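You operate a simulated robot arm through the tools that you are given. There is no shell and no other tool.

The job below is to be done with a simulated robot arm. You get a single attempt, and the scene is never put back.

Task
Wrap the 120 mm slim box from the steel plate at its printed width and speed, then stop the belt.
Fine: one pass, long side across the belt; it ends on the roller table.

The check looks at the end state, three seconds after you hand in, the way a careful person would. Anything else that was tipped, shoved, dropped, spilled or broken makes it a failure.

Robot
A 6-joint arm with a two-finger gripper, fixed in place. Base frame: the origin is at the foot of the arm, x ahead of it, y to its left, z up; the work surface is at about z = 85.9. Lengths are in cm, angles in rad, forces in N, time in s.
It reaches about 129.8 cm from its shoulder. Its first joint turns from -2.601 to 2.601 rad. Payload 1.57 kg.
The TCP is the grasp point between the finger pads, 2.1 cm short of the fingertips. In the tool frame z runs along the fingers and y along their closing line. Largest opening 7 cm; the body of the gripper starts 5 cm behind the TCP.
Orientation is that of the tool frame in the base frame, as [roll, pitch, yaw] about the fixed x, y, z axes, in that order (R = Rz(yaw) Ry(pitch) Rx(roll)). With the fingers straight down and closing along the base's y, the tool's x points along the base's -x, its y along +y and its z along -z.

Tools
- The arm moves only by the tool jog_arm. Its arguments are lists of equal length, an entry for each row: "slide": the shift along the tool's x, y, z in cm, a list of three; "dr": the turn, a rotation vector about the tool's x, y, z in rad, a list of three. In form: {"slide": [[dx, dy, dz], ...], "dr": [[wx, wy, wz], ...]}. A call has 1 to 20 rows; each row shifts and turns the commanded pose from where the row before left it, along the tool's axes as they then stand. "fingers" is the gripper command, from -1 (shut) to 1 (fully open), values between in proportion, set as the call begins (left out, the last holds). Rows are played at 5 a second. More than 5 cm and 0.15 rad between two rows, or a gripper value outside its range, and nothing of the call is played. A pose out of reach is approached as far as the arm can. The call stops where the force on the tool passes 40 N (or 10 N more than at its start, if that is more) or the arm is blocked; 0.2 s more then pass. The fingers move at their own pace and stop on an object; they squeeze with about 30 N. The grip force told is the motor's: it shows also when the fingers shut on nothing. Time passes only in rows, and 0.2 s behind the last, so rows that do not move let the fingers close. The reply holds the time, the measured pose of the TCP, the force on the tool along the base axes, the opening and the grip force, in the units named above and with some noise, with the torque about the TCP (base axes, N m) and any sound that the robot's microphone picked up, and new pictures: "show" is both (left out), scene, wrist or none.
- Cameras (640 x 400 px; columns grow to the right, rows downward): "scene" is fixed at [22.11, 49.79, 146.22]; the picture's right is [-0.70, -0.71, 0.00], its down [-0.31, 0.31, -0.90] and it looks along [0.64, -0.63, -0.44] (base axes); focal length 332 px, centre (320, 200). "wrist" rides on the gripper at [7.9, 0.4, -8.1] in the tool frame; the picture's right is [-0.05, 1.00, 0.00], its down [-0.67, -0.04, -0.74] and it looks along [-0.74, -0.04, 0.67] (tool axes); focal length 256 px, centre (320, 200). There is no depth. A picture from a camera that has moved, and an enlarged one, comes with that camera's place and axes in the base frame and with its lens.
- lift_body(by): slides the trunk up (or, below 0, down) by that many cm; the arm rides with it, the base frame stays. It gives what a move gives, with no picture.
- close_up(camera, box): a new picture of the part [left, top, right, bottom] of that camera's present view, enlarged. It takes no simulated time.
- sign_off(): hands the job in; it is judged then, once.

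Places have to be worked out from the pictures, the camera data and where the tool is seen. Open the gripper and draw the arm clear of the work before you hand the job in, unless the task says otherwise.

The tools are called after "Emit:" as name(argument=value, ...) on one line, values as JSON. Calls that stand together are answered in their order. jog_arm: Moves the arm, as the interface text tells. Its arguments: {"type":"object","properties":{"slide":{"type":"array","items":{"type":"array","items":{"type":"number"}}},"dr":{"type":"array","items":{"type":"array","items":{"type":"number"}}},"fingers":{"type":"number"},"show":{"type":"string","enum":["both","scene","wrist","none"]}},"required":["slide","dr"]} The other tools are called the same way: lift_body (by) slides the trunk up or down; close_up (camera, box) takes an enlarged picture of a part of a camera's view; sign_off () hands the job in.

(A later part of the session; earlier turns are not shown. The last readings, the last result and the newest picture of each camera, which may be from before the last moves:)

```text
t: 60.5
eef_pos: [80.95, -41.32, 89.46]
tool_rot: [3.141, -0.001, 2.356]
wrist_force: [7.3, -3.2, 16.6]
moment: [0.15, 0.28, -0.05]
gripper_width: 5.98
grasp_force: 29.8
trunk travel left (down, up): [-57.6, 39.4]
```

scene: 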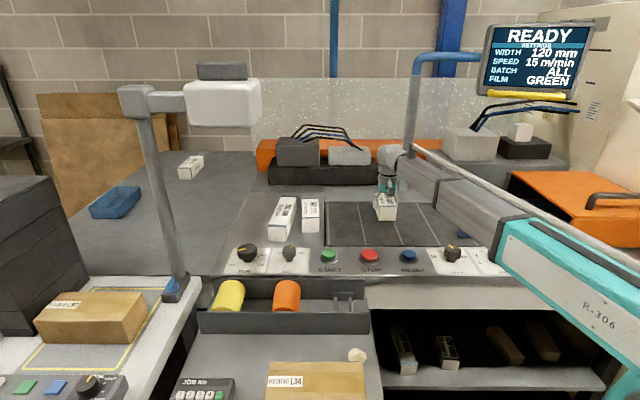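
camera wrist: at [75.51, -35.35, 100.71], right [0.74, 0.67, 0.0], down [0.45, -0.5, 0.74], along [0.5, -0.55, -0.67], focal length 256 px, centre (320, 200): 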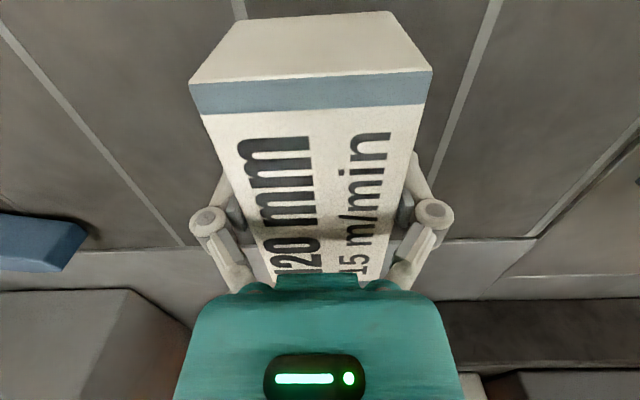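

Contact is felt (16.6 N); the box rests on the belt. I relieve 0.1 cm and open the fingers.

Emit:
lift_body(by=0.1)

Emit:
jog_arm(slide=[[0, 0, 0], [0, 0, 0], [0, 0, 0], [0, 0, 0]], dr=[[0, 0, 0], [0, 0, 0], [0, 0, 0], [0, 0, 0]], fingers=1, show="wrist")

Emit:
lift_body(by=9)

Emit:
jog_arm(slide=[[0, 0, 0]], dr=[[0, 0, 0]], show="both")

```text
t: 61.0
eef_pos: [80.95, -41.32, 89.55]
tool_rot: [-3.14, -0.004, 2.358]
wrist_force: [4.6, -3.0, 6.0]
moment: [-0.36, -0.52, 0.04]
gripper_width: 5.96
grasp_force: 29.7
trunk travel left (down, up): [-57.7, 39.3]
```

```text
t: 62.0
eef_pos: [80.98, -41.24, 89.47]
tool_rot: [-3.141, -0.004, 2.357]
wrist_force: [0.0, -0.3, -0.1]
moment: [0.0, 0.0, 0.01]
gripper_width: 7.02
grasp_force: 0.1
trunk travel left (down, up): [-57.7, 39.3]
camera wrist: at [75.49, -35.33, 97.63], right [0.74, 0.67, 0.0], down [0.45, -0.5, 0.74], along [0.5, -0.55, -0.67], focal length 256 px, centre (320, 200)
```

wrist: 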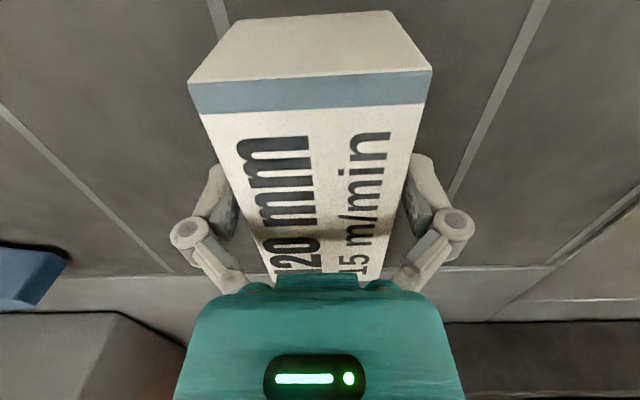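

```text
t: 63.2
eef_pos: [80.96, -41.33, 98.52]
tool_rot: [-3.141, -0.003, 2.356]
wrist_force: [0.3, -1.0, -1.4]
moment: [0.02, 0.01, -0.01]
gripper_width: 7.02
grasp_force: 0.0
trunk travel left (down, up): [-66.7, 30.3]
```

```text
t: 63.6
eef_pos: [80.94, -41.29, 98.64]
tool_rot: [-3.14, -0.004, 2.355]
wrist_force: [0.3, 0.9, -0.3]
moment: [-0.01, -0.01, 0.01]
gripper_width: 7.01
grasp_force: 0.1
trunk travel left (down, up): [-66.7, 30.3]
camera wrist: at [75.49, -35.34, 106.63], right [0.74, 0.67, 0.0], down [0.45, -0.5, 0.74], along [0.5, -0.55, -0.67], focal length 256 px, centre (320, 200)
```

scene: 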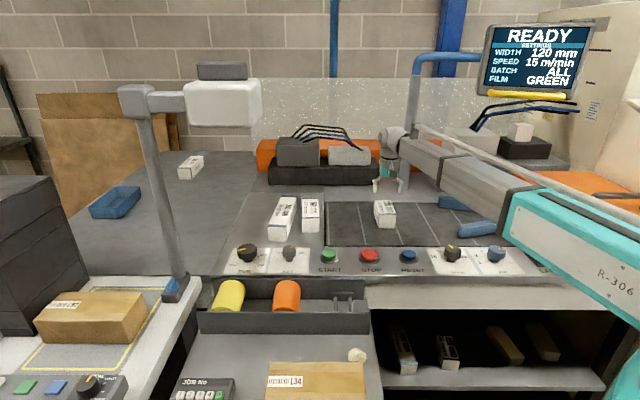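
wrist: 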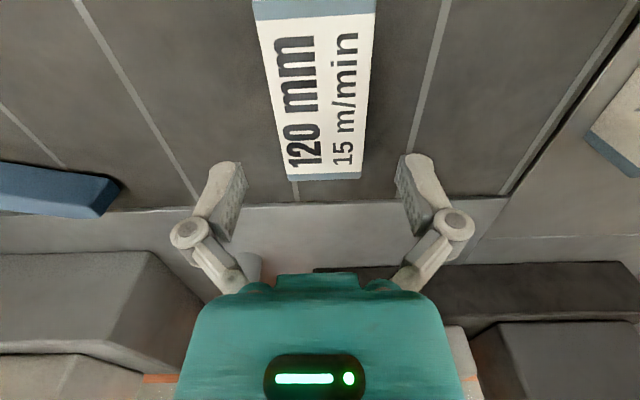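

The box stands square on the belt. Next I close the fingers and move to hover over the START button, near (78, -11).

Emit:
jog_arm(slide=[[2.93, 2.42, 0], [2.93, 2.42, 0], [2.93, 2.42, 0], [2.93, 2.42, 0], [2.93, 2.42, 0], [2.93, 2.42, 0], [2.93, 2.42, 0], [2.93, 2.42, 0], [0, 0, 0]], dr=[[0, 0, 0], [0, 0, 0], [0, 0, 0], [0, 0, 0], [0, 0, 0], [0, 0, 0], [0, 0, 0], [0, 0, 0], [0, 0, 0]], fingers=-1, show="both")

Emit:
close_up(camera="wrist", box=[160, 0, 480, 200])

Emit:
close_up(camera="scene", box=[290, 190, 430, 290])

```text
t: 65.6
eef_pos: [78.03, -10.7, 98.47]
tool_rot: [3.138, -0.004, 2.357]
wrist_force: [0.6, 0.4, 0.3]
moment: [-0.02, -0.03, -0.02]
gripper_width: 0.01
grasp_force: 28.7
trunk travel left (down, up): [-66.7, 30.3]
camera wrist: at [72.54, -4.82, 106.63], right [0.74, 0.67, 0.0], down [0.45, -0.5, 0.74], along [0.5, -0.55, -0.67], focal length 256 px, centre (320, 200)
```

scene: 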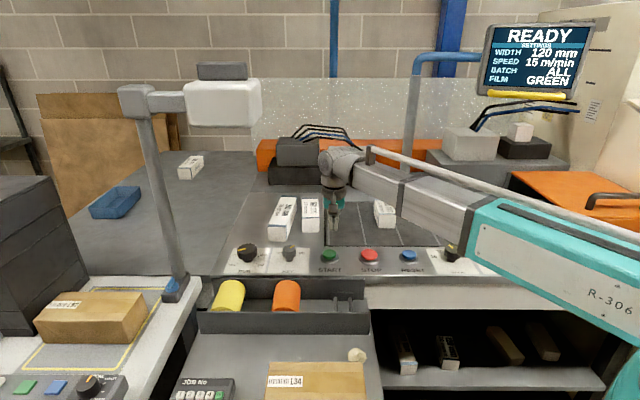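
wrist: 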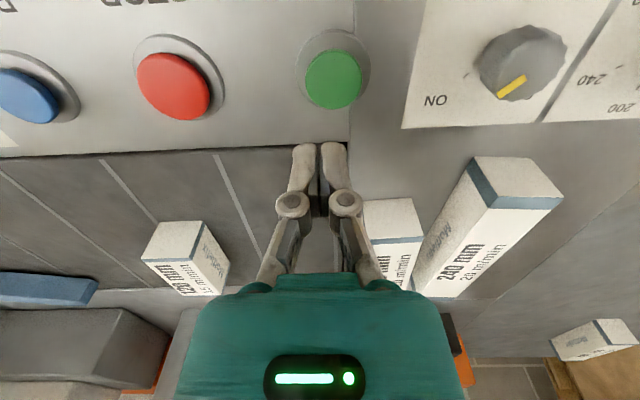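

```text
2.00 times, centred on (320, 100) of wrist
camera zoom: at [72.54, -4.82, 106.63], right [0.74, 0.67, 0.0], down [0.45, -0.5, 0.74], along [0.5, -0.55, -0.67], focal length 512 px, centre (320, 400)
```

zoom: 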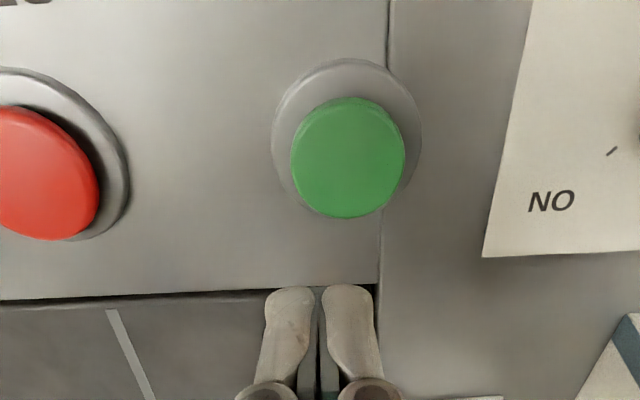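

```text
4.00 times, centred on (360, 240) of scene
camera zoom: at [22.11, 49.79, 146.22], right [-0.7, -0.71, 0.0], down [-0.31, 0.31, -0.9], along [0.64, -0.63, -0.44], focal length 1326 px, centre (160, 40)
```

zoom: 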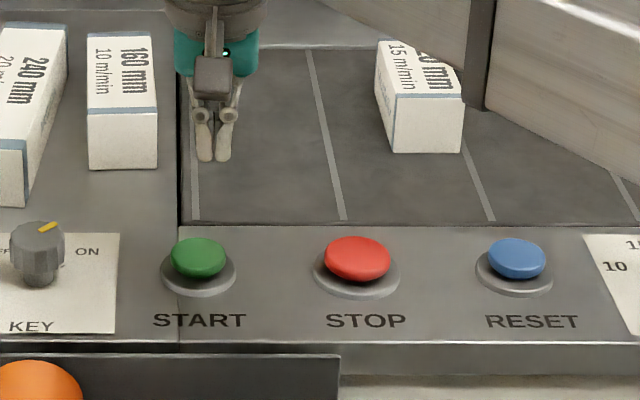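

START's top is at about (78.25, -9.65, 88.6); the STOP at about (70.2, -17.6). I centre on START and lower to just above it.

Emit:
jog_arm(slide=[[0.6, 0.88, 0]], dr=[[0, 0, 0]], show="none")

Emit:
lift_body(by=-6.5)

Emit:
close_up(camera="wrist", box=[160, 60, 480, 260])

Emit:
close_up(camera="scene", box=[290, 190, 430, 290])

```text
t: 66.0
eef_pos: [78.1, -9.78, 98.57]
tool_rot: [-3.14, -0.004, 2.357]
wrist_force: [1.0, 0.2, 0.4]
moment: [0.03, 0.02, -0.01]
gripper_width: 0.0
grasp_force: 28.6
trunk travel left (down, up): [-66.7, 30.3]
```

```text
t: 67.1
eef_pos: [78.07, -9.7, 92.01]
tool_rot: [3.141, -0.002, 2.356]
wrist_force: [0.1, 0.4, 0.1]
moment: [-0.01, -0.01, -0.02]
gripper_width: 0.03
grasp_force: 28.5
trunk travel left (down, up): [-60.2, 36.8]
```

```text
2.00 times, centred on (320, 160) of wrist
camera zoom: at [72.72, -3.81, 100.14], right [0.74, 0.67, 0.0], down [0.45, -0.5, 0.74], along [0.5, -0.55, -0.67], focal length 512 px, centre (320, 280)
```

zoom: 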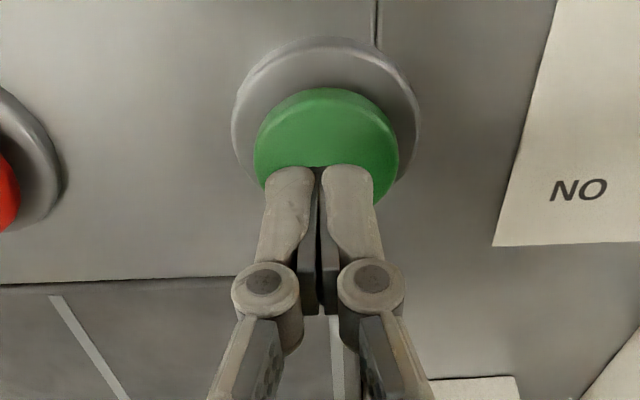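

```text
4.00 times, centred on (360, 240) of scene
camera zoom: at [22.11, 49.79, 146.22], right [-0.7, -0.71, 0.0], down [-0.31, 0.31, -0.9], along [0.64, -0.63, -0.44], focal length 1326 px, centre (160, 40)
```

zoom: 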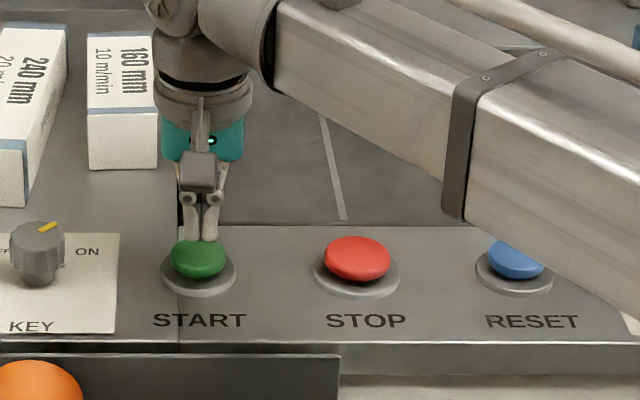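

Tips are centred about 1.3 cm above START. I lower to contact and press in small steps, watching the force.

Emit:
lift_body(by=-1.2)

Emit:
lift_body(by=-0.3)

Emit:
close_up(camera="scene", box=[300, 10, 640, 260])

```text
t: 67.7
eef_pos: [78.2, -9.74, 90.75]
tool_rot: [-3.141, -0.003, 2.358]
wrist_force: [-0.9, 0.0, -0.4]
moment: [-0.03, -0.02, 0.0]
gripper_width: 0.0
grasp_force: 28.5
trunk travel left (down, up): [-59.0, 38.0]
```

```text
t: 68.2
eef_pos: [78.14, -9.77, 90.49]
tool_rot: [-3.141, -0.003, 2.356]
wrist_force: [-0.3, 0.7, 0.7]
moment: [0.0, 0.02, 0.05]
gripper_width: 0.0
grasp_force: 29.0
trunk travel left (down, up): [-58.7, 38.3]
```

```text
1.60 times, centred on (470, 135) of scene
camera zoom: at [22.11, 49.79, 146.22], right [-0.7, -0.71, 0.0], down [-0.31, 0.31, -0.9], along [0.64, -0.63, -0.44], focal length 530 px, centre (80, 304)
```

zoom: 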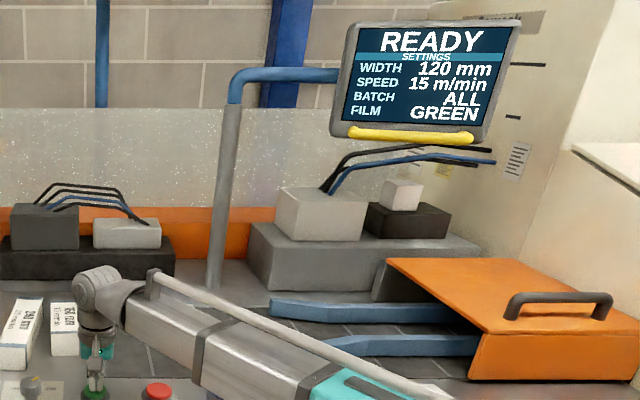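

No contact yet, still READY. I continue pressing down.

Emit:
lift_body(by=-0.3)

Emit:
close_up(camera="scene", box=[300, 10, 640, 260])

```text
t: 68.7
eef_pos: [78.18, -9.7, 90.33]
tool_rot: [3.141, -0.004, 2.356]
wrist_force: [-0.6, 0.5, 0.2]
moment: [-0.03, -0.01, -0.02]
gripper_width: 0.01
grasp_force: 28.6
trunk travel left (down, up): [-58.4, 38.6]
```

```text
1.60 times, centred on (470, 135) of scene
camera zoom: at [22.11, 49.79, 146.22], right [-0.7, -0.71, 0.0], down [-0.31, 0.31, -0.9], along [0.64, -0.63, -0.44], focal length 530 px, centre (80, 304)
```

zoom: 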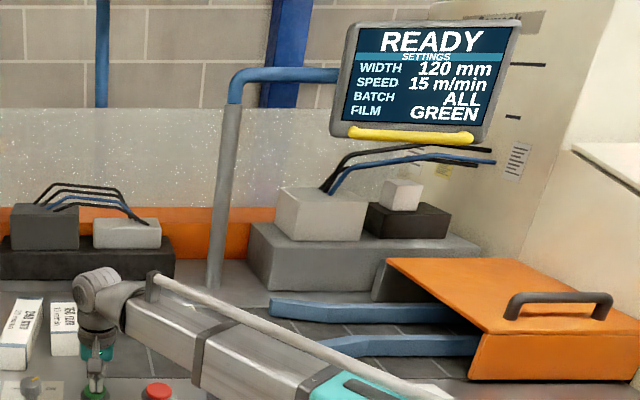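

Still free; I go 0.3 cm lower again.

Emit:
lift_body(by=-0.3)

Emit:
close_up(camera="scene", box=[300, 10, 640, 260])

Emit:
close_up(camera="wrist", box=[160, 60, 480, 260])

```text
t: 69.2
eef_pos: [78.17, -9.76, 90.07]
tool_rot: [3.141, -0.005, 2.357]
wrist_force: [-0.2, -0.3, 0.0]
moment: [-0.02, 0.03, 0.0]
gripper_width: 0.59
grasp_force: 28.2
trunk travel left (down, up): [-58.1, 38.9]
```

```text
1.60 times, centred on (470, 135) of scene
camera zoom: at [22.11, 49.79, 146.22], right [-0.7, -0.71, 0.0], down [-0.31, 0.31, -0.9], along [0.64, -0.63, -0.44], focal length 530 px, centre (80, 304)
```

zoom: 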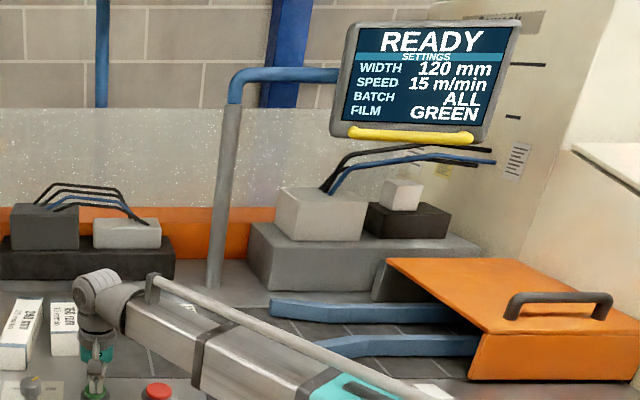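

```text
2.00 times, centred on (320, 160) of wrist
camera zoom: at [72.73, -3.81, 98.03], right [0.74, 0.67, 0.0], down [0.45, -0.5, 0.74], along [0.5, -0.55, -0.67], focal length 512 px, centre (320, 280)
```

zoom: 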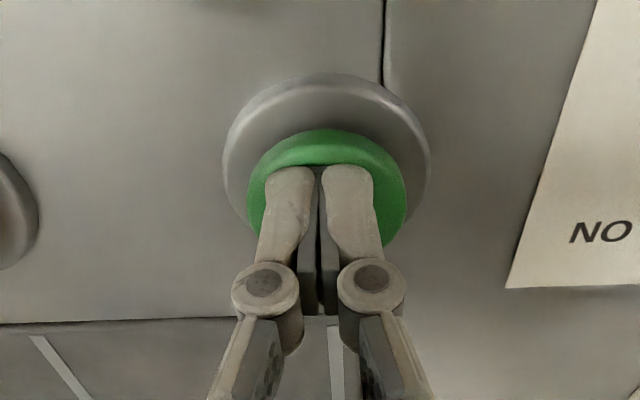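

The fingertips are touching the green dome. I press further.

Emit:
lift_body(by=-0.3)

Emit:
close_up(camera="scene", box=[300, 10, 640, 260])

```text
t: 69.8
eef_pos: [78.18, -9.78, 89.67]
tool_rot: [3.142, -0.002, 2.356]
wrist_force: [1.2, 1.1, 2.7]
moment: [-0.01, -0.01, 0.02]
gripper_width: 0.61
grasp_force: 28.4
trunk travel left (down, up): [-57.8, 39.2]
```

```text
1.60 times, centred on (470, 135) of scene
camera zoom: at [22.11, 49.79, 146.22], right [-0.7, -0.71, 0.0], down [-0.31, 0.31, -0.9], along [0.64, -0.63, -0.44], focal length 530 px, centre (80, 304)
```

zoom: 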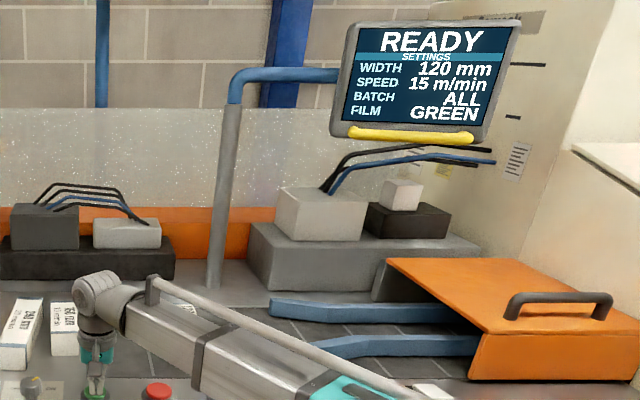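

Force is now 2.7 N on the button; still READY. I press on gradually.

Emit:
lift_body(by=-0.2)

Emit:
close_up(camera="scene", box=[300, 10, 640, 260])

```text
t: 70.3
eef_pos: [78.17, -9.86, 89.43]
tool_rot: [-3.141, -0.005, 2.356]
wrist_force: [1.1, -0.9, 3.4]
moment: [-0.04, -0.05, 0.02]
gripper_width: 0.6
grasp_force: 28.5
trunk travel left (down, up): [-57.6, 39.4]
heard: click
```

```text
1.60 times, centred on (470, 135) of scene
camera zoom: at [22.11, 49.79, 146.22], right [-0.7, -0.71, 0.0], down [-0.31, 0.31, -0.9], along [0.64, -0.63, -0.44], focal length 530 px, centre (80, 304)
```

zoom: 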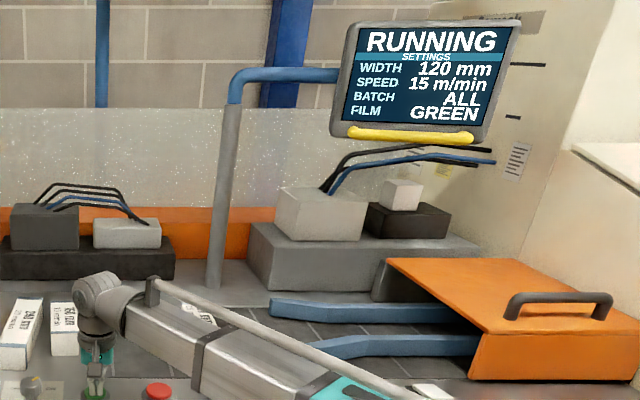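

RUNNING — the belt has started. I raise the fingers off START and slide over to hover above STOP while the box travels.

Emit:
lift_body(by=3.5)

Emit:
jog_arm(slide=[[0, -3.75, 0], [0, -3.75, 0], [0, -3.75, 0]], dr=[[0, 0, 0], [0, 0, 0], [0, 0, 0]], show="both")

Emit:
close_up(camera="scene", box=[300, 10, 640, 260])

```text
t: 71.1
eef_pos: [78.12, -9.75, 92.91]
tool_rot: [3.141, -0.004, 2.358]
wrist_force: [-0.3, -0.6, -0.1]
moment: [0.0, -0.01, -0.02]
gripper_width: 0.0
grasp_force: 28.4
trunk travel left (down, up): [-61.1, 35.9]
```

```text
t: 71.9
eef_pos: [70.14, -17.67, 92.82]
tool_rot: [3.14, -0.005, 2.358]
wrist_force: [-0.1, 0.6, -0.2]
moment: [0.0, -0.02, 0.05]
gripper_width: 0.0
grasp_force: 29.0
trunk travel left (down, up): [-61.1, 35.9]
camera wrist: at [64.68, -11.7, 101.04], right [0.74, 0.67, 0.0], down [0.45, -0.5, 0.74], along [0.5, -0.55, -0.67], focal length 256 px, centre (320, 200)
```

scene: 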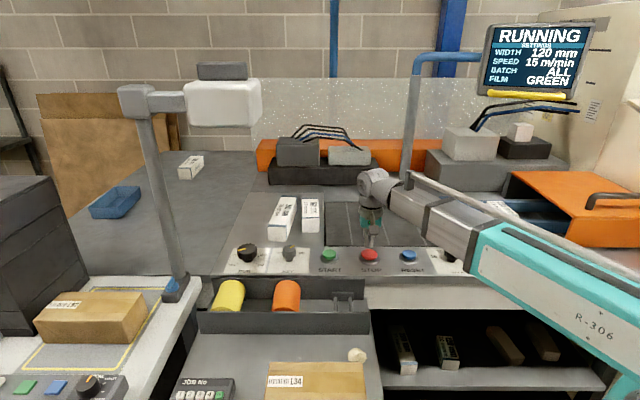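
wrist: 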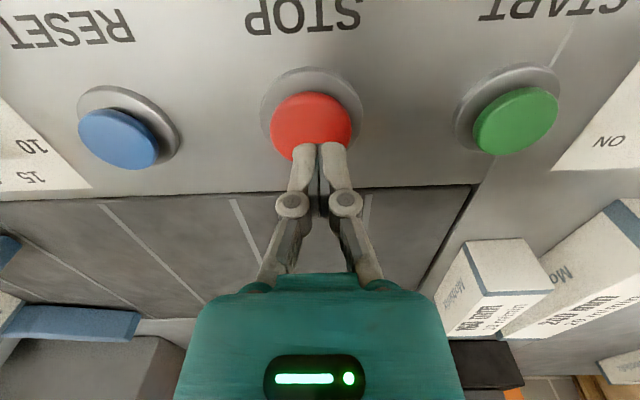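

```text
1.60 times, centred on (470, 135) of scene
camera zoom: at [22.11, 49.79, 146.22], right [-0.7, -0.71, 0.0], down [-0.31, 0.31, -0.9], along [0.64, -0.63, -0.44], focal length 530 px, centre (80, 304)
```

zoom: 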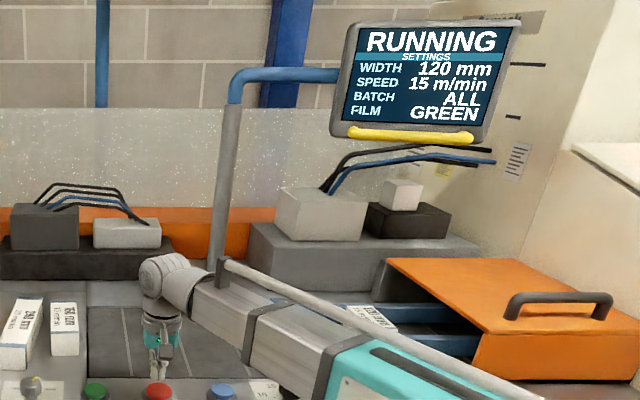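

The box has entered between the guides and the screen says RUNNING. I'll raise a bit and turn the wrist camera downstream to watch for the exit while time passes.

Emit:
lift_body(by=14)

Emit:
jog_arm(slide=[[0, 0, 0], [0, 0, 0], [0, 0, 0], [0, 0, 0], [0, 0, 0], [0, 0, 0], [0, 0, 0], [0, 0, 0], [0, 0, 0], [0, 0, 0], [0, 0, 0]], dr=[[0, 0, 0.1428], [0, 0, 0.1428], [0, 0, 0.1428], [0, 0, 0.1428], [0, 0, 0.1428], [0, 0, 0.1428], [0, 0, 0.1428], [0, 0, 0.1428], [0, 0, 0.1428], [0, 0, 0.1428], [0, 0, 0.1428]], show="both")

Emit:
close_up(camera="scene", box=[300, 10, 640, 260])

```text
t: 73.5
eef_pos: [70.19, -17.68, 106.9]
tool_rot: [3.141, -0.002, 2.355]
wrist_force: [-0.7, -0.3, -0.2]
moment: [-0.01, 0.01, 0.02]
gripper_width: 0.01
grasp_force: 28.9
trunk travel left (down, up): [-75.1, 21.9]
```

```text
t: 75.9
eef_pos: [70.12, -17.61, 106.86]
tool_rot: [-3.137, 0.0, 0.784]
wrist_force: [-0.1, -0.5, -0.3]
moment: [-0.02, 0.01, -0.02]
gripper_width: 0.01
grasp_force: 28.6
trunk travel left (down, up): [-75.1, 21.9]
camera wrist: at [75.94, -12.34, 115.0], right [0.67, -0.75, 0.0], down [-0.49, -0.45, 0.75], along [-0.56, -0.49, -0.67], focal length 256 px, centre (320, 200)
```

scene: 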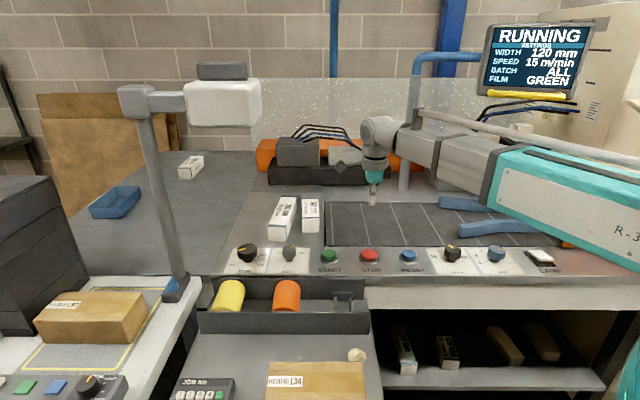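
wrist: 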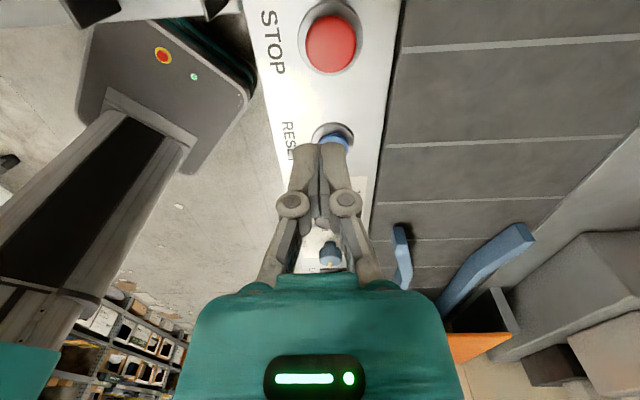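

```text
1.60 times, centred on (470, 135) of scene
camera zoom: at [22.11, 49.79, 146.22], right [-0.7, -0.71, 0.0], down [-0.31, 0.31, -0.9], along [0.64, -0.63, -0.44], focal length 530 px, centre (80, 304)
```

zoom: 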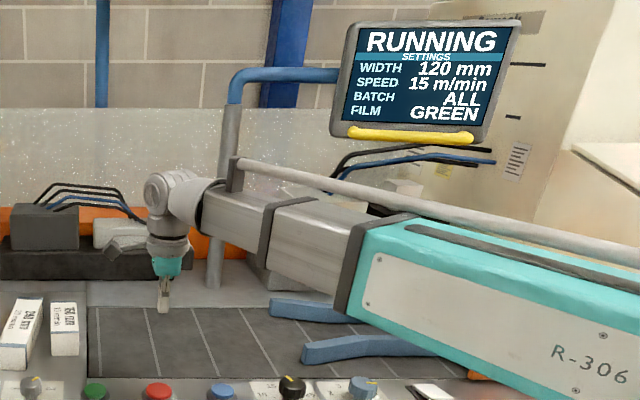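

The belt is empty now, so the box is inside the tunnel or already out. I raise and tilt the camera to see the exit end downstream.

Emit:
lift_body(by=18)

Emit:
jog_arm(slide=[[0, 0, 0], [0, 0, 0], [0, 0, 0], [0, 0, 0], [0, 0, 0]], dr=[[0, -0.13, 0], [0, -0.13, 0], [0, -0.13, 0], [0, -0.13, 0], [0, 0, 0]], show="both")

Emit:
close_up(camera="wrist", box=[240, 60, 560, 300])

```text
t: 77.9
eef_pos: [70.05, -17.66, 124.92]
tool_rot: [-3.138, 0.001, 0.786]
wrist_force: [0.7, 0.2, 0.3]
moment: [-0.02, -0.01, 0.01]
gripper_width: 0.01
grasp_force: 28.5
trunk travel left (down, up): [-93.1, 3.9]
```

```text
t: 79.1
eef_pos: [70.09, -17.72, 127.37]
tool_rot: [-3.136, 0.522, 0.787]
wrist_force: [-0.5, 0.2, 0.3]
moment: [-0.03, -0.01, 0.02]
gripper_width: 0.0
grasp_force: 29.3
out of reach, approached as far as the arm can: row 2, 3, 4
trunk travel left (down, up): [-93.1, 3.9]
camera wrist: at [77.96, -10.22, 130.45], right [0.67, -0.74, 0.02], down [-0.17, -0.12, 0.98], along [-0.72, -0.66, -0.21], focal length 256 px, centre (320, 200)
```

scene: 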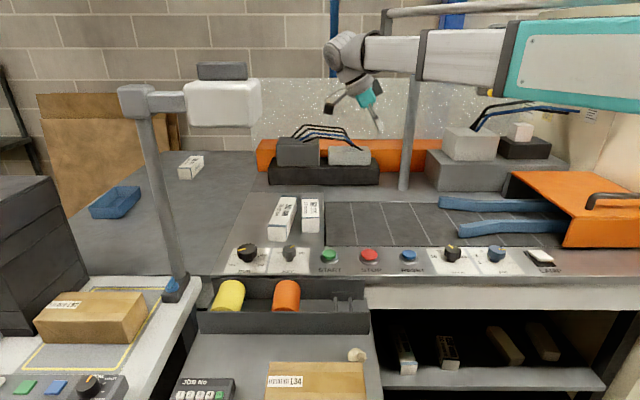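
wrist: 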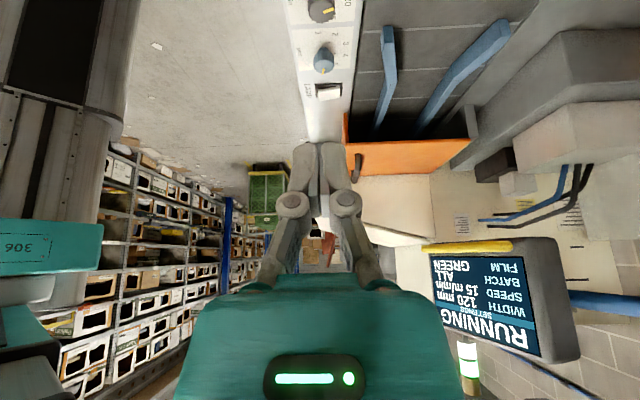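

```text
1.67 times, centred on (400, 180) of wrist
camera zoom: at [77.96, -10.22, 130.45], right [0.67, -0.74, 0.02], down [-0.17, -0.12, 0.98], along [-0.72, -0.66, -0.21], focal length 427 px, centre (187, 233)
```

zoom: 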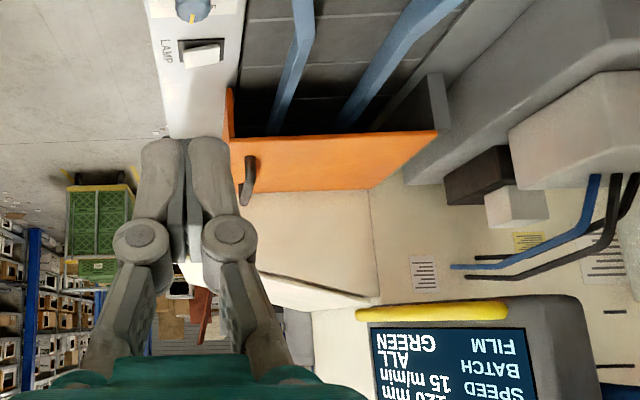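

The closed fingers hide the exit. I open them to look through the gap.

Emit:
jog_arm(slide=[[0, 0, 0], [0, 0, 0], [0, 0, 0], [0, 0, 0]], dr=[[0, 0, 0], [0, 0, 0], [0, 0, 0], [0, 0, 0]], fingers=1, show="wrist")

Emit:
close_up(camera="wrist", box=[240, 130, 420, 280])

```text
t: 80.1
eef_pos: [69.92, -17.64, 127.34]
tool_rot: [-3.136, 0.521, 0.787]
wrist_force: [-0.1, 0.0, -0.1]
moment: [0.0, 0.01, 0.04]
gripper_width: 7.02
grasp_force: 0.0
trunk travel left (down, up): [-93.1, 3.9]
camera wrist: at [77.97, -10.22, 130.44], right [0.67, -0.74, 0.02], down [-0.17, -0.12, 0.98], along [-0.72, -0.66, -0.21], focal length 256 px, centre (320, 200)
```

wrist: 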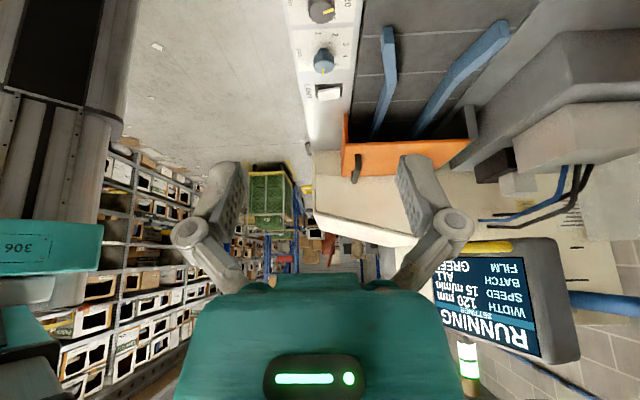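

```text
2.67 times, centred on (330, 205) of wrist
camera zoom: at [77.97, -10.22, 130.44], right [0.67, -0.74, 0.02], down [-0.17, -0.12, 0.98], along [-0.72, -0.66, -0.21], focal length 683 px, centre (293, 187)
```

zoom: 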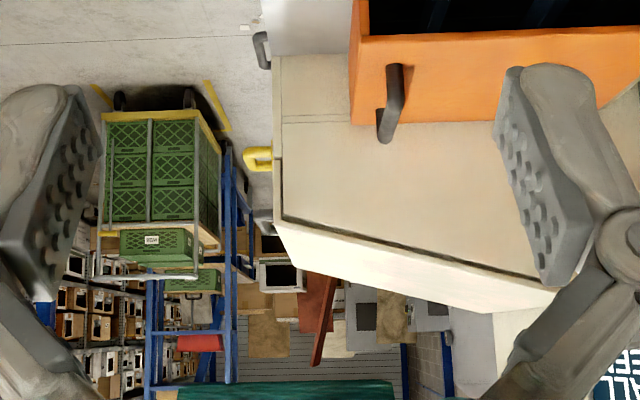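

The tunnel body hides the exit. I'll level the tool and swing the arm (kept short of the screen) downstream so the wrist camera can look at the roller table from the operator side.

Emit:
jog_arm(slide=[[0, 0, 0], [0, 0, 0], [0, 0, 0], [0, 0, 0], [-4.11, 1.0, 0], [-4.11, 1.0, 0], [-4.11, 1.0, 0], [-4.11, 1.0, 0], [-4.11, 1.0, 0], [-4.11, 1.0, 0], [-4.11, 1.0, 0], [-4.11, 1.0, 0], [-4.11, 1.0, 0]], dr=[[0, 0.13, 0], [0, 0.13, 0], [0, 0.13, 0], [0, 0.13, 0], [0, 0, 0], [0, 0, 0], [0, 0, 0], [0, 0, 0], [0, 0, 0], [0, 0, 0], [0, 0, 0], [0, 0, 0], [0, 0, 0]], show="both")

```text
t: 82.9
eef_pos: [50.24, -50.29, 124.87]
tool_rot: [-3.137, -0.001, 0.786]
wrist_force: [-0.2, 0.2, -0.2]
moment: [-0.03, 0.0, -0.03]
gripper_width: 7.01
grasp_force: 0.1
out of reach, approached as far as the arm can: row 1, 2, 3, 5
trunk travel left (down, up): [-93.1, 3.9]
camera wrist: at [55.97, -44.86, 133.0], right [0.67, -0.74, 0.0], down [-0.49, -0.45, 0.74], along [-0.56, -0.5, -0.67], focal length 256 px, centre (320, 200)
```

scene: 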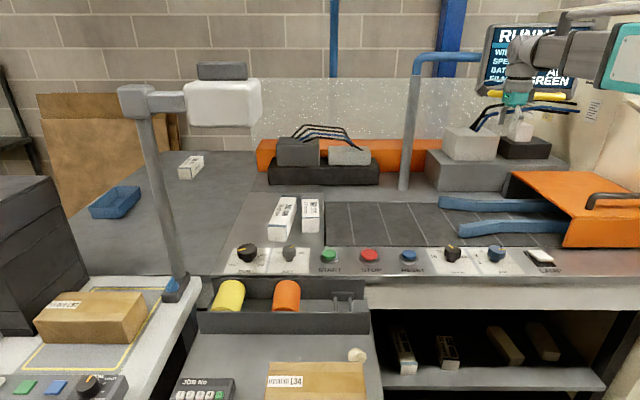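
wrist: 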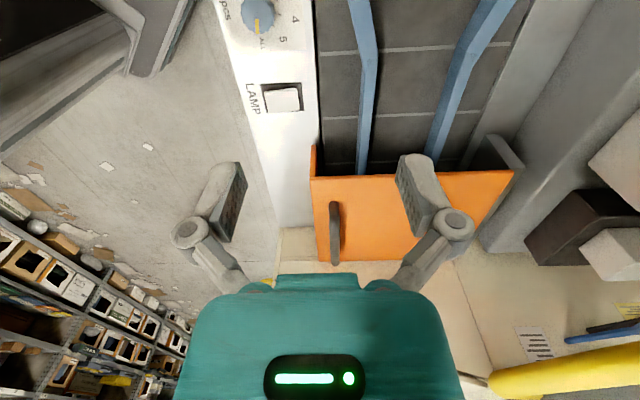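

Clear so far: arm is above the belt, short of the screen. I continue the arc past the hood to the operator side of the tunnel.

Emit:
jog_arm(slide=[[-4.375, -1.125, 0], [-4.375, -1.125, 0], [-4.375, -1.125, 0], [-4.375, -1.125, 0], [-4.375, -1.125, 0], [-4.375, -1.125, 0], [-4.375, -1.125, 0], [-4.375, -1.125, 0], [-3.6, -2.7, 0], [-3.6, -2.7, 0], [-3.6, -2.7, 0], [-3.6, -2.7, 0], [-3.6, -2.7, 0], [-3.6, -2.7, 0]], dr=[[0, 0, 0], [0, 0, 0], [0, 0, 0], [0, 0, 0], [0, 0, 0], [0, 0, 0], [0, 0, 0], [0, 0, 0], [0, 0, 0], [0, 0, 0], [0, 0, 0], [0, 0, 0], [0, 0, 0], [0, 0, 0]], show="both")

```text
t: 85.9
eef_pos: [-7.55, -72.31, 124.97]
tool_rot: [-3.139, 0.001, 0.786]
wrist_force: [-0.6, 0.7, 0.2]
moment: [0.02, -0.01, 0.01]
gripper_width: 6.99
grasp_force: 0.1
out of reach, approached as far as the arm can: row 6, 13
trunk travel left (down, up): [-93.1, 3.9]
camera wrist: at [-1.81, -66.94, 132.99], right [0.67, -0.74, 0.0], down [-0.49, -0.45, 0.74], along [-0.56, -0.5, -0.67], focal length 256 px, centre (320, 200)
```

scene: 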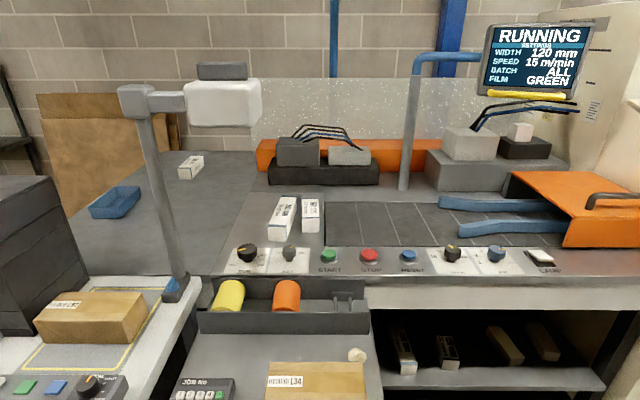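
wrist: 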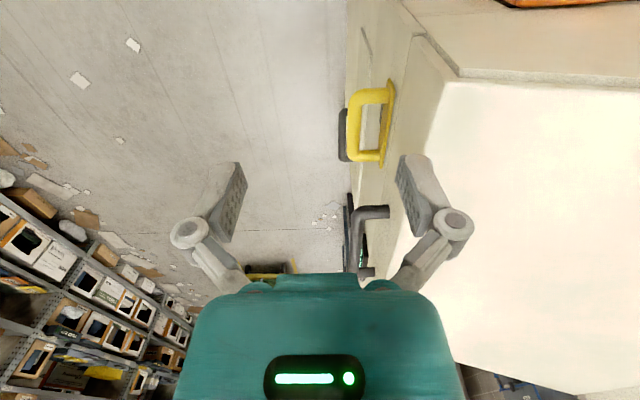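

The tunnel lid is below-right now, and something dark appears beyond its far end. I advance further downstream and turn the camera toward the exit.

Emit:
jog_arm(slide=[[-3.6, -2.7, 0], [-3.6, -2.7, 0], [-3.6, -2.7, 0], [-3.6, -2.7, 0], [0, 0, 0], [0, 0, 0], [0, 0, 0], [0, 0, 0], [0, 0, 0], [0, 0, 0], [0, 0, 0]], dr=[[0, 0, 0], [0, 0, 0], [0, 0, 0], [0, 0, 0], [0, 0, -0.14], [0, 0, -0.14], [0, 0, -0.14], [0, 0, -0.14], [0, 0, -0.14], [0, 0, -0.14], [0, 0, -0.14]], show="wrist")

```text
t: 88.3
eef_pos: [-25.29, -74.98, 124.9]
tool_rot: [-3.14, -0.004, 1.769]
wrist_force: [-0.2, -0.3, -1.1]
moment: [-0.03, 0.01, 0.03]
gripper_width: 6.99
grasp_force: 0.0
trunk travel left (down, up): [-93.1, 3.9]
camera wrist: at [-26.59, -67.12, 133.03], right [0.99, 0.14, 0.0], down [0.1, -0.66, 0.74], along [0.1, -0.74, -0.67], focal length 256 px, centre (320, 200)
```

wrist: 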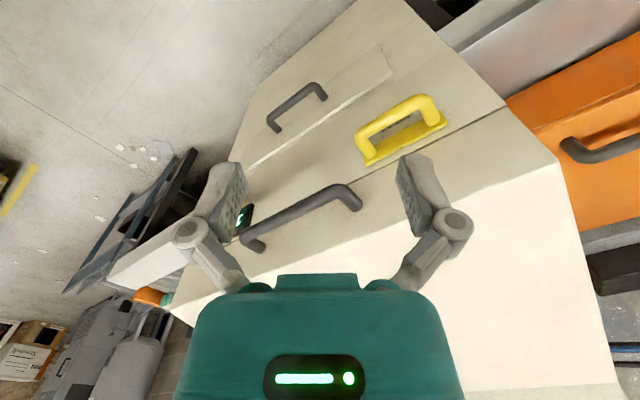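

The tunnel is longer than I thought; its outfeed is toward the left of this view. I move 20 cm further and turn the camera toward it.

Emit:
jog_arm(slide=[[0.2, -4.04, 0], [0.2, -4.04, 0], [0.2, -4.04, 0], [0.2, -4.04, 0], [0.2, -4.04, 0], [0, 0, 0], [0, 0, 0], [0, 0, 0], [0, 0, 0]], dr=[[0, 0, 0], [0, 0, 0], [0, 0, 0], [0, 0, 0], [0, 0, 0], [0, 0, 0.14], [0, 0, 0.14], [0, 0, 0.14], [0, 0, 0.14]], show="wrist")

Emit:
close_up(camera="wrist", box=[100, 80, 420, 280])

```text
t: 90.3
eef_pos: [-45.18, -77.82, 124.88]
tool_rot: [-3.138, -0.002, 1.202]
wrist_force: [-0.2, 0.1, 0.6]
moment: [0.0, 0.02, -0.01]
gripper_width: 7.0
grasp_force: 0.0
trunk travel left (down, up): [-93.1, 3.9]
camera wrist: at [-42.22, -70.63, 133.0], right [0.91, -0.41, 0.0], down [-0.27, -0.61, 0.74], along [-0.31, -0.68, -0.67], focal length 256 px, centre (320, 200)
```

wrist: 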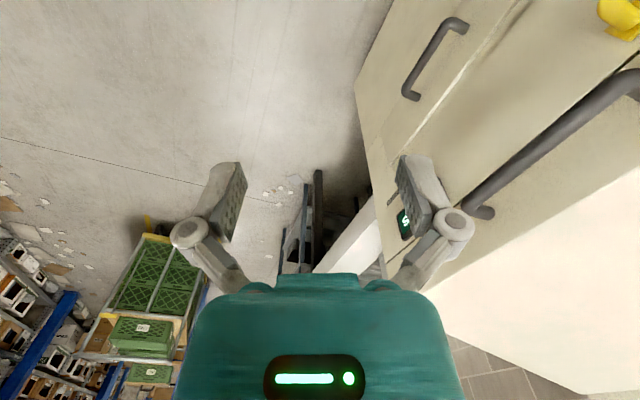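

```text
2.00 times, centred on (260, 180) of wrist
camera zoom: at [-42.22, -70.63, 133.0], right [0.91, -0.41, 0.0], down [-0.27, -0.61, 0.74], along [-0.31, -0.68, -0.67], focal length 512 px, centre (440, 240)
```

zoom: 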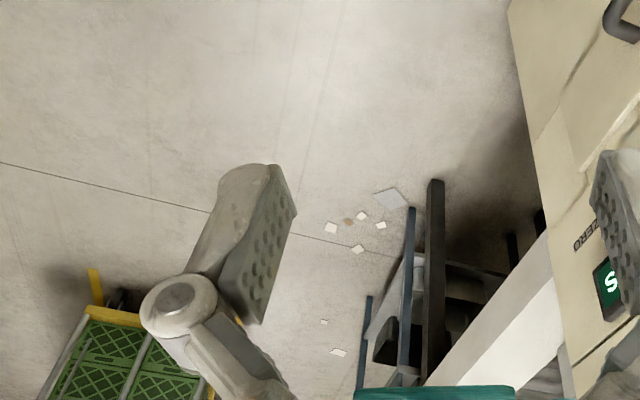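

The outfeed (white side rail and stand) lies just behind the gripper in this view; I tilt the camera up to see it.

Emit:
jog_arm(slide=[[0, 0, 0], [0, 0, 0], [0, 0, 0], [0, 0, 0]], dr=[[0, -0.13, 0], [0, -0.13, 0], [0, -0.13, 0], [0, -0.13, 0]], show="wrist")

Emit:
close_up(camera="wrist", box=[200, 60, 460, 280])

```text
t: 91.3
eef_pos: [-45.42, -77.78, 127.37]
tool_rot: [-3.136, 0.52, 1.209]
wrist_force: [0.0, 0.4, -0.2]
moment: [0.02, -0.01, -0.04]
gripper_width: 6.99
grasp_force: 0.0
out of reach, approached as far as the arm can: row 2, 3, 4
trunk travel left (down, up): [-93.1, 3.9]
camera wrist: at [-41.2, -67.76, 130.46], right [0.92, -0.4, 0.02], down [-0.1, -0.18, 0.98], along [-0.39, -0.9, -0.21], focal length 256 px, centre (320, 200)
```

wrist: 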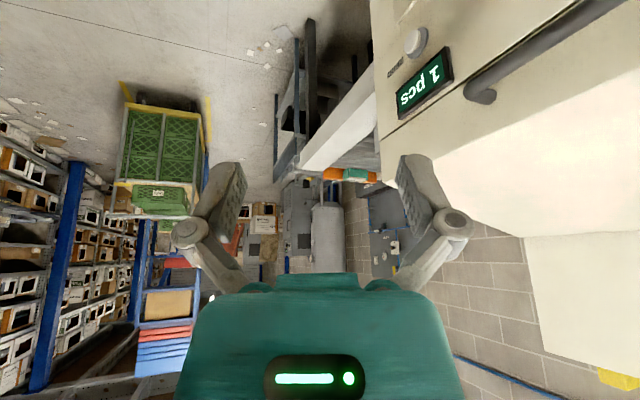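

```text
1.82 times, centred on (330, 170) of wrist
camera zoom: at [-41.2, -67.76, 130.46], right [0.92, -0.4, 0.02], down [-0.1, -0.18, 0.98], along [-0.39, -0.9, -0.21], focal length 465 px, centre (302, 254)
```

zoom: 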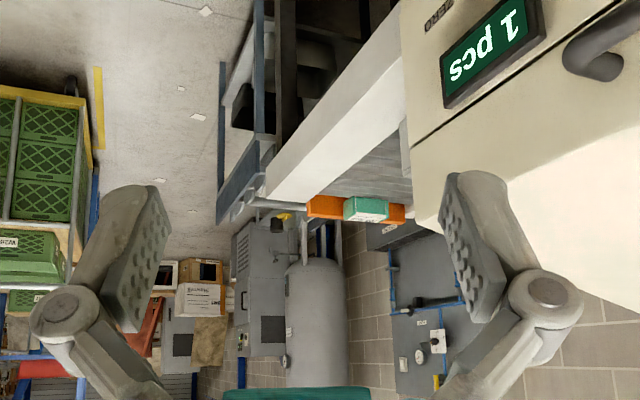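

Success so far: the counter reads "1 pcs" and the green-wrapped box rests on the roller table against its orange end stop. I now retrace the path back toward the STOP button, closing the fingers.

Emit:
jog_arm(slide=[[0, 0, 0], [0, 0, 0], [0, 0, 0], [0, 0, 0], [0, 0, 0], [0, 0, 0], [0, 0, 0], [3.21, 2.42, 0], [3.21, 2.42, 0], [3.21, 2.42, 0], [3.21, 2.42, 0], [3.21, 2.42, 0], [3.6, 2.7, 0], [3.6, 2.7, 0], [3.6, 2.7, 0], [3.6, 2.7, 0], [3.6, 2.7, 0], [3.6, 2.7, 0], [3.6, 2.7, 0], [3.6, 2.7, 0]], dr=[[0, 0.13, 0], [0, 0.13, 0], [0, 0.13, 0], [0, 0.13, 0], [0, 0, 0.139], [0, 0, 0.139], [0, 0, 0.139], [0, 0, 0], [0, 0, 0], [0, 0, 0], [0, 0, 0], [0, 0, 0], [0, 0, 0], [0, 0, 0], [0, 0, 0], [0, 0, 0], [0, 0, 0], [0, 0, 0], [0, 0, 0], [0, 0, 0]], fingers=-1, show="wrist")

```text
t: 95.5
eef_pos: [10.2, -69.84, 125.07]
tool_rot: [-3.138, 0.001, 0.789]
wrist_force: [0.2, -0.2, -0.1]
moment: [0.01, 0.02, -0.02]
gripper_width: 0.0
grasp_force: 28.9
out of reach, approached as far as the arm can: row 1, 2, 3, 9
trunk travel left (down, up): [-93.1, 3.9]
camera wrist: at [16.0, -64.45, 133.0], right [0.67, -0.74, 0.0], down [-0.49, -0.45, 0.75], along [-0.56, -0.5, -0.67], focal length 256 px, centre (320, 200)
```

wrist: 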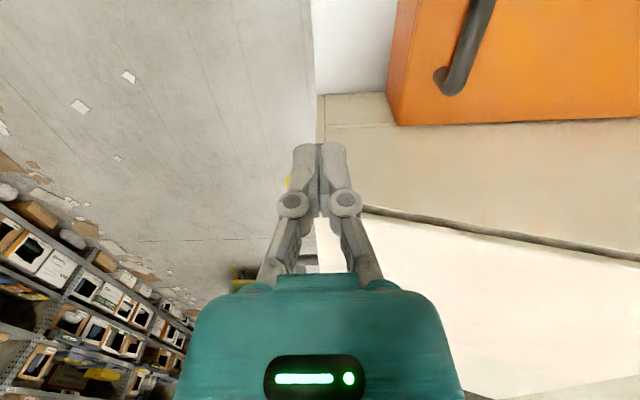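

On the way back, clear of everything. I continue the arc to above STOP.

Emit:
jog_arm(slide=[[3.6, 2.7, 0], [3.6, 2.7, 0], [4.375, 1.125, 0], [4.375, 1.125, 0], [4.375, 1.125, 0], [4.375, 1.125, 0], [4.375, 1.125, 0], [4.375, 1.125, 0], [4.375, 1.125, 0], [4.375, 1.125, 0], [4.11, -1.0, 0], [4.11, -1.0, 0], [4.11, -1.0, 0], [4.11, -1.0, 0], [4.11, -1.0, 0], [4.11, -1.0, 0], [4.11, -1.0, 0], [4.11, -1.0, 0], [4.11, -1.0, 0]], dr=[[0, 0, 0], [0, 0, 0], [0, 0, 0], [0, 0, 0], [0, 0, 0], [0, 0, 0], [0, 0, 0], [0, 0, 0], [0, 0, 0], [0, 0, 0], [0, 0, 0], [0, 0, 0], [0, 0, 0], [0, 0, 0], [0, 0, 0], [0, 0, 0], [0, 0, 0], [0, 0, 0], [0, 0, 0]], show="both")

```text
t: 99.5
eef_pos: [69.89, -17.11, 125.02]
tool_rot: [-3.137, 0.002, 0.79]
wrist_force: [0.8, -0.5, -0.4]
moment: [0.01, -0.03, 0.0]
gripper_width: 0.01
grasp_force: 28.7
out of reach, approached as far as the arm can: row 11
trunk travel left (down, up): [-93.1, 3.9]
camera wrist: at [75.6, -11.81, 132.98], right [0.67, -0.74, 0.0], down [-0.49, -0.45, 0.75], along [-0.56, -0.5, -0.67], focal length 256 px, centre (320, 200)
```

scene: 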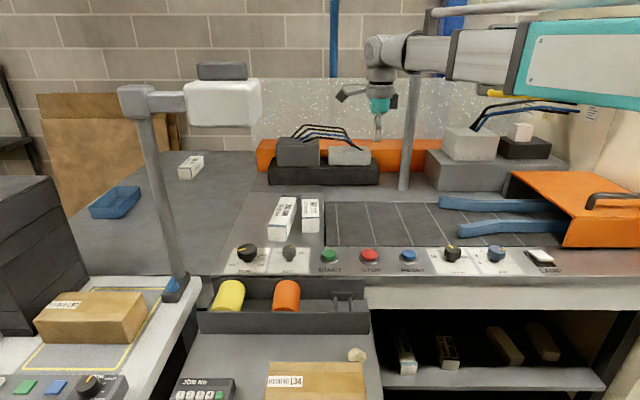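
wrist: 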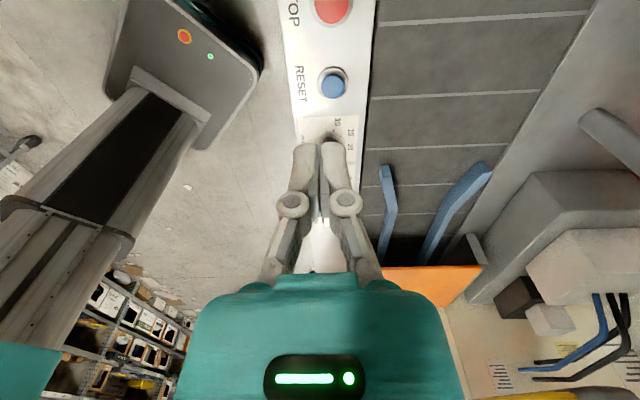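

Back over the console. I turn the wrist square again and lower the trunk to ~6 cm above STOP for an alignment check.

Emit:
jog_arm(slide=[[0, 0, 0], [0, 0, 0], [0, 0, 0], [0, 0, 0], [0, 0, 0], [0, 0, 0], [0, 0, 0], [0, 0, 0], [0, 0, 0], [0, 0, 0], [0, 0, 0]], dr=[[0, 0, -0.1424], [0, 0, -0.1424], [0, 0, -0.1424], [0, 0, -0.1424], [0, 0, -0.1424], [0, 0, -0.1424], [0, 0, -0.1424], [0, 0, -0.1424], [0, 0, -0.1424], [0, 0, -0.1424], [0, 0, -0.1424]], show="none")

Emit:
lift_body(by=-28)

Emit:
close_up(camera="wrist", box=[160, 0, 480, 200])

Emit:
close_up(camera="scene", box=[290, 190, 430, 290])

```text
t: 101.9
eef_pos: [69.99, -17.46, 124.85]
tool_rot: [3.14, -0.003, 2.358]
wrist_force: [0.0, -0.2, 0.1]
moment: [0.04, 0.0, -0.02]
gripper_width: 0.0
grasp_force: 28.3
trunk travel left (down, up): [-93.1, 3.9]
```

```text
t: 104.8
eef_pos: [69.91, -17.43, 96.9]
tool_rot: [-3.14, -0.005, 2.354]
wrist_force: [0.7, 1.2, 0.7]
moment: [0.0, -0.02, 0.0]
gripper_width: 0.02
grasp_force: 28.7
trunk travel left (down, up): [-65.1, 31.9]
```

```text
2.00 times, centred on (320, 100) of wrist
camera zoom: at [64.44, -11.48, 105.04], right [0.74, 0.67, 0.0], down [0.45, -0.5, 0.74], along [0.5, -0.55, -0.67], focal length 512 px, centre (320, 400)
```

zoom: 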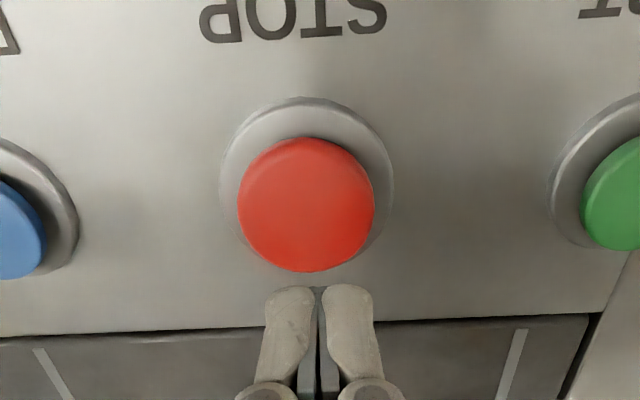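

```text
4.00 times, centred on (360, 240) of scene
camera zoom: at [22.11, 49.79, 146.22], right [-0.7, -0.71, 0.0], down [-0.31, 0.31, -0.9], along [0.64, -0.63, -0.44], focal length 1326 px, centre (160, 40)
```

zoom: 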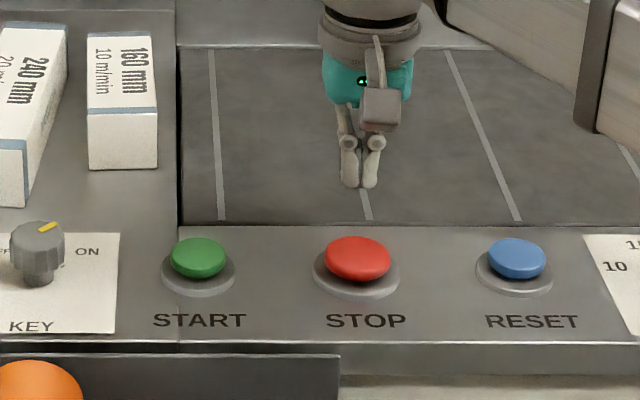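

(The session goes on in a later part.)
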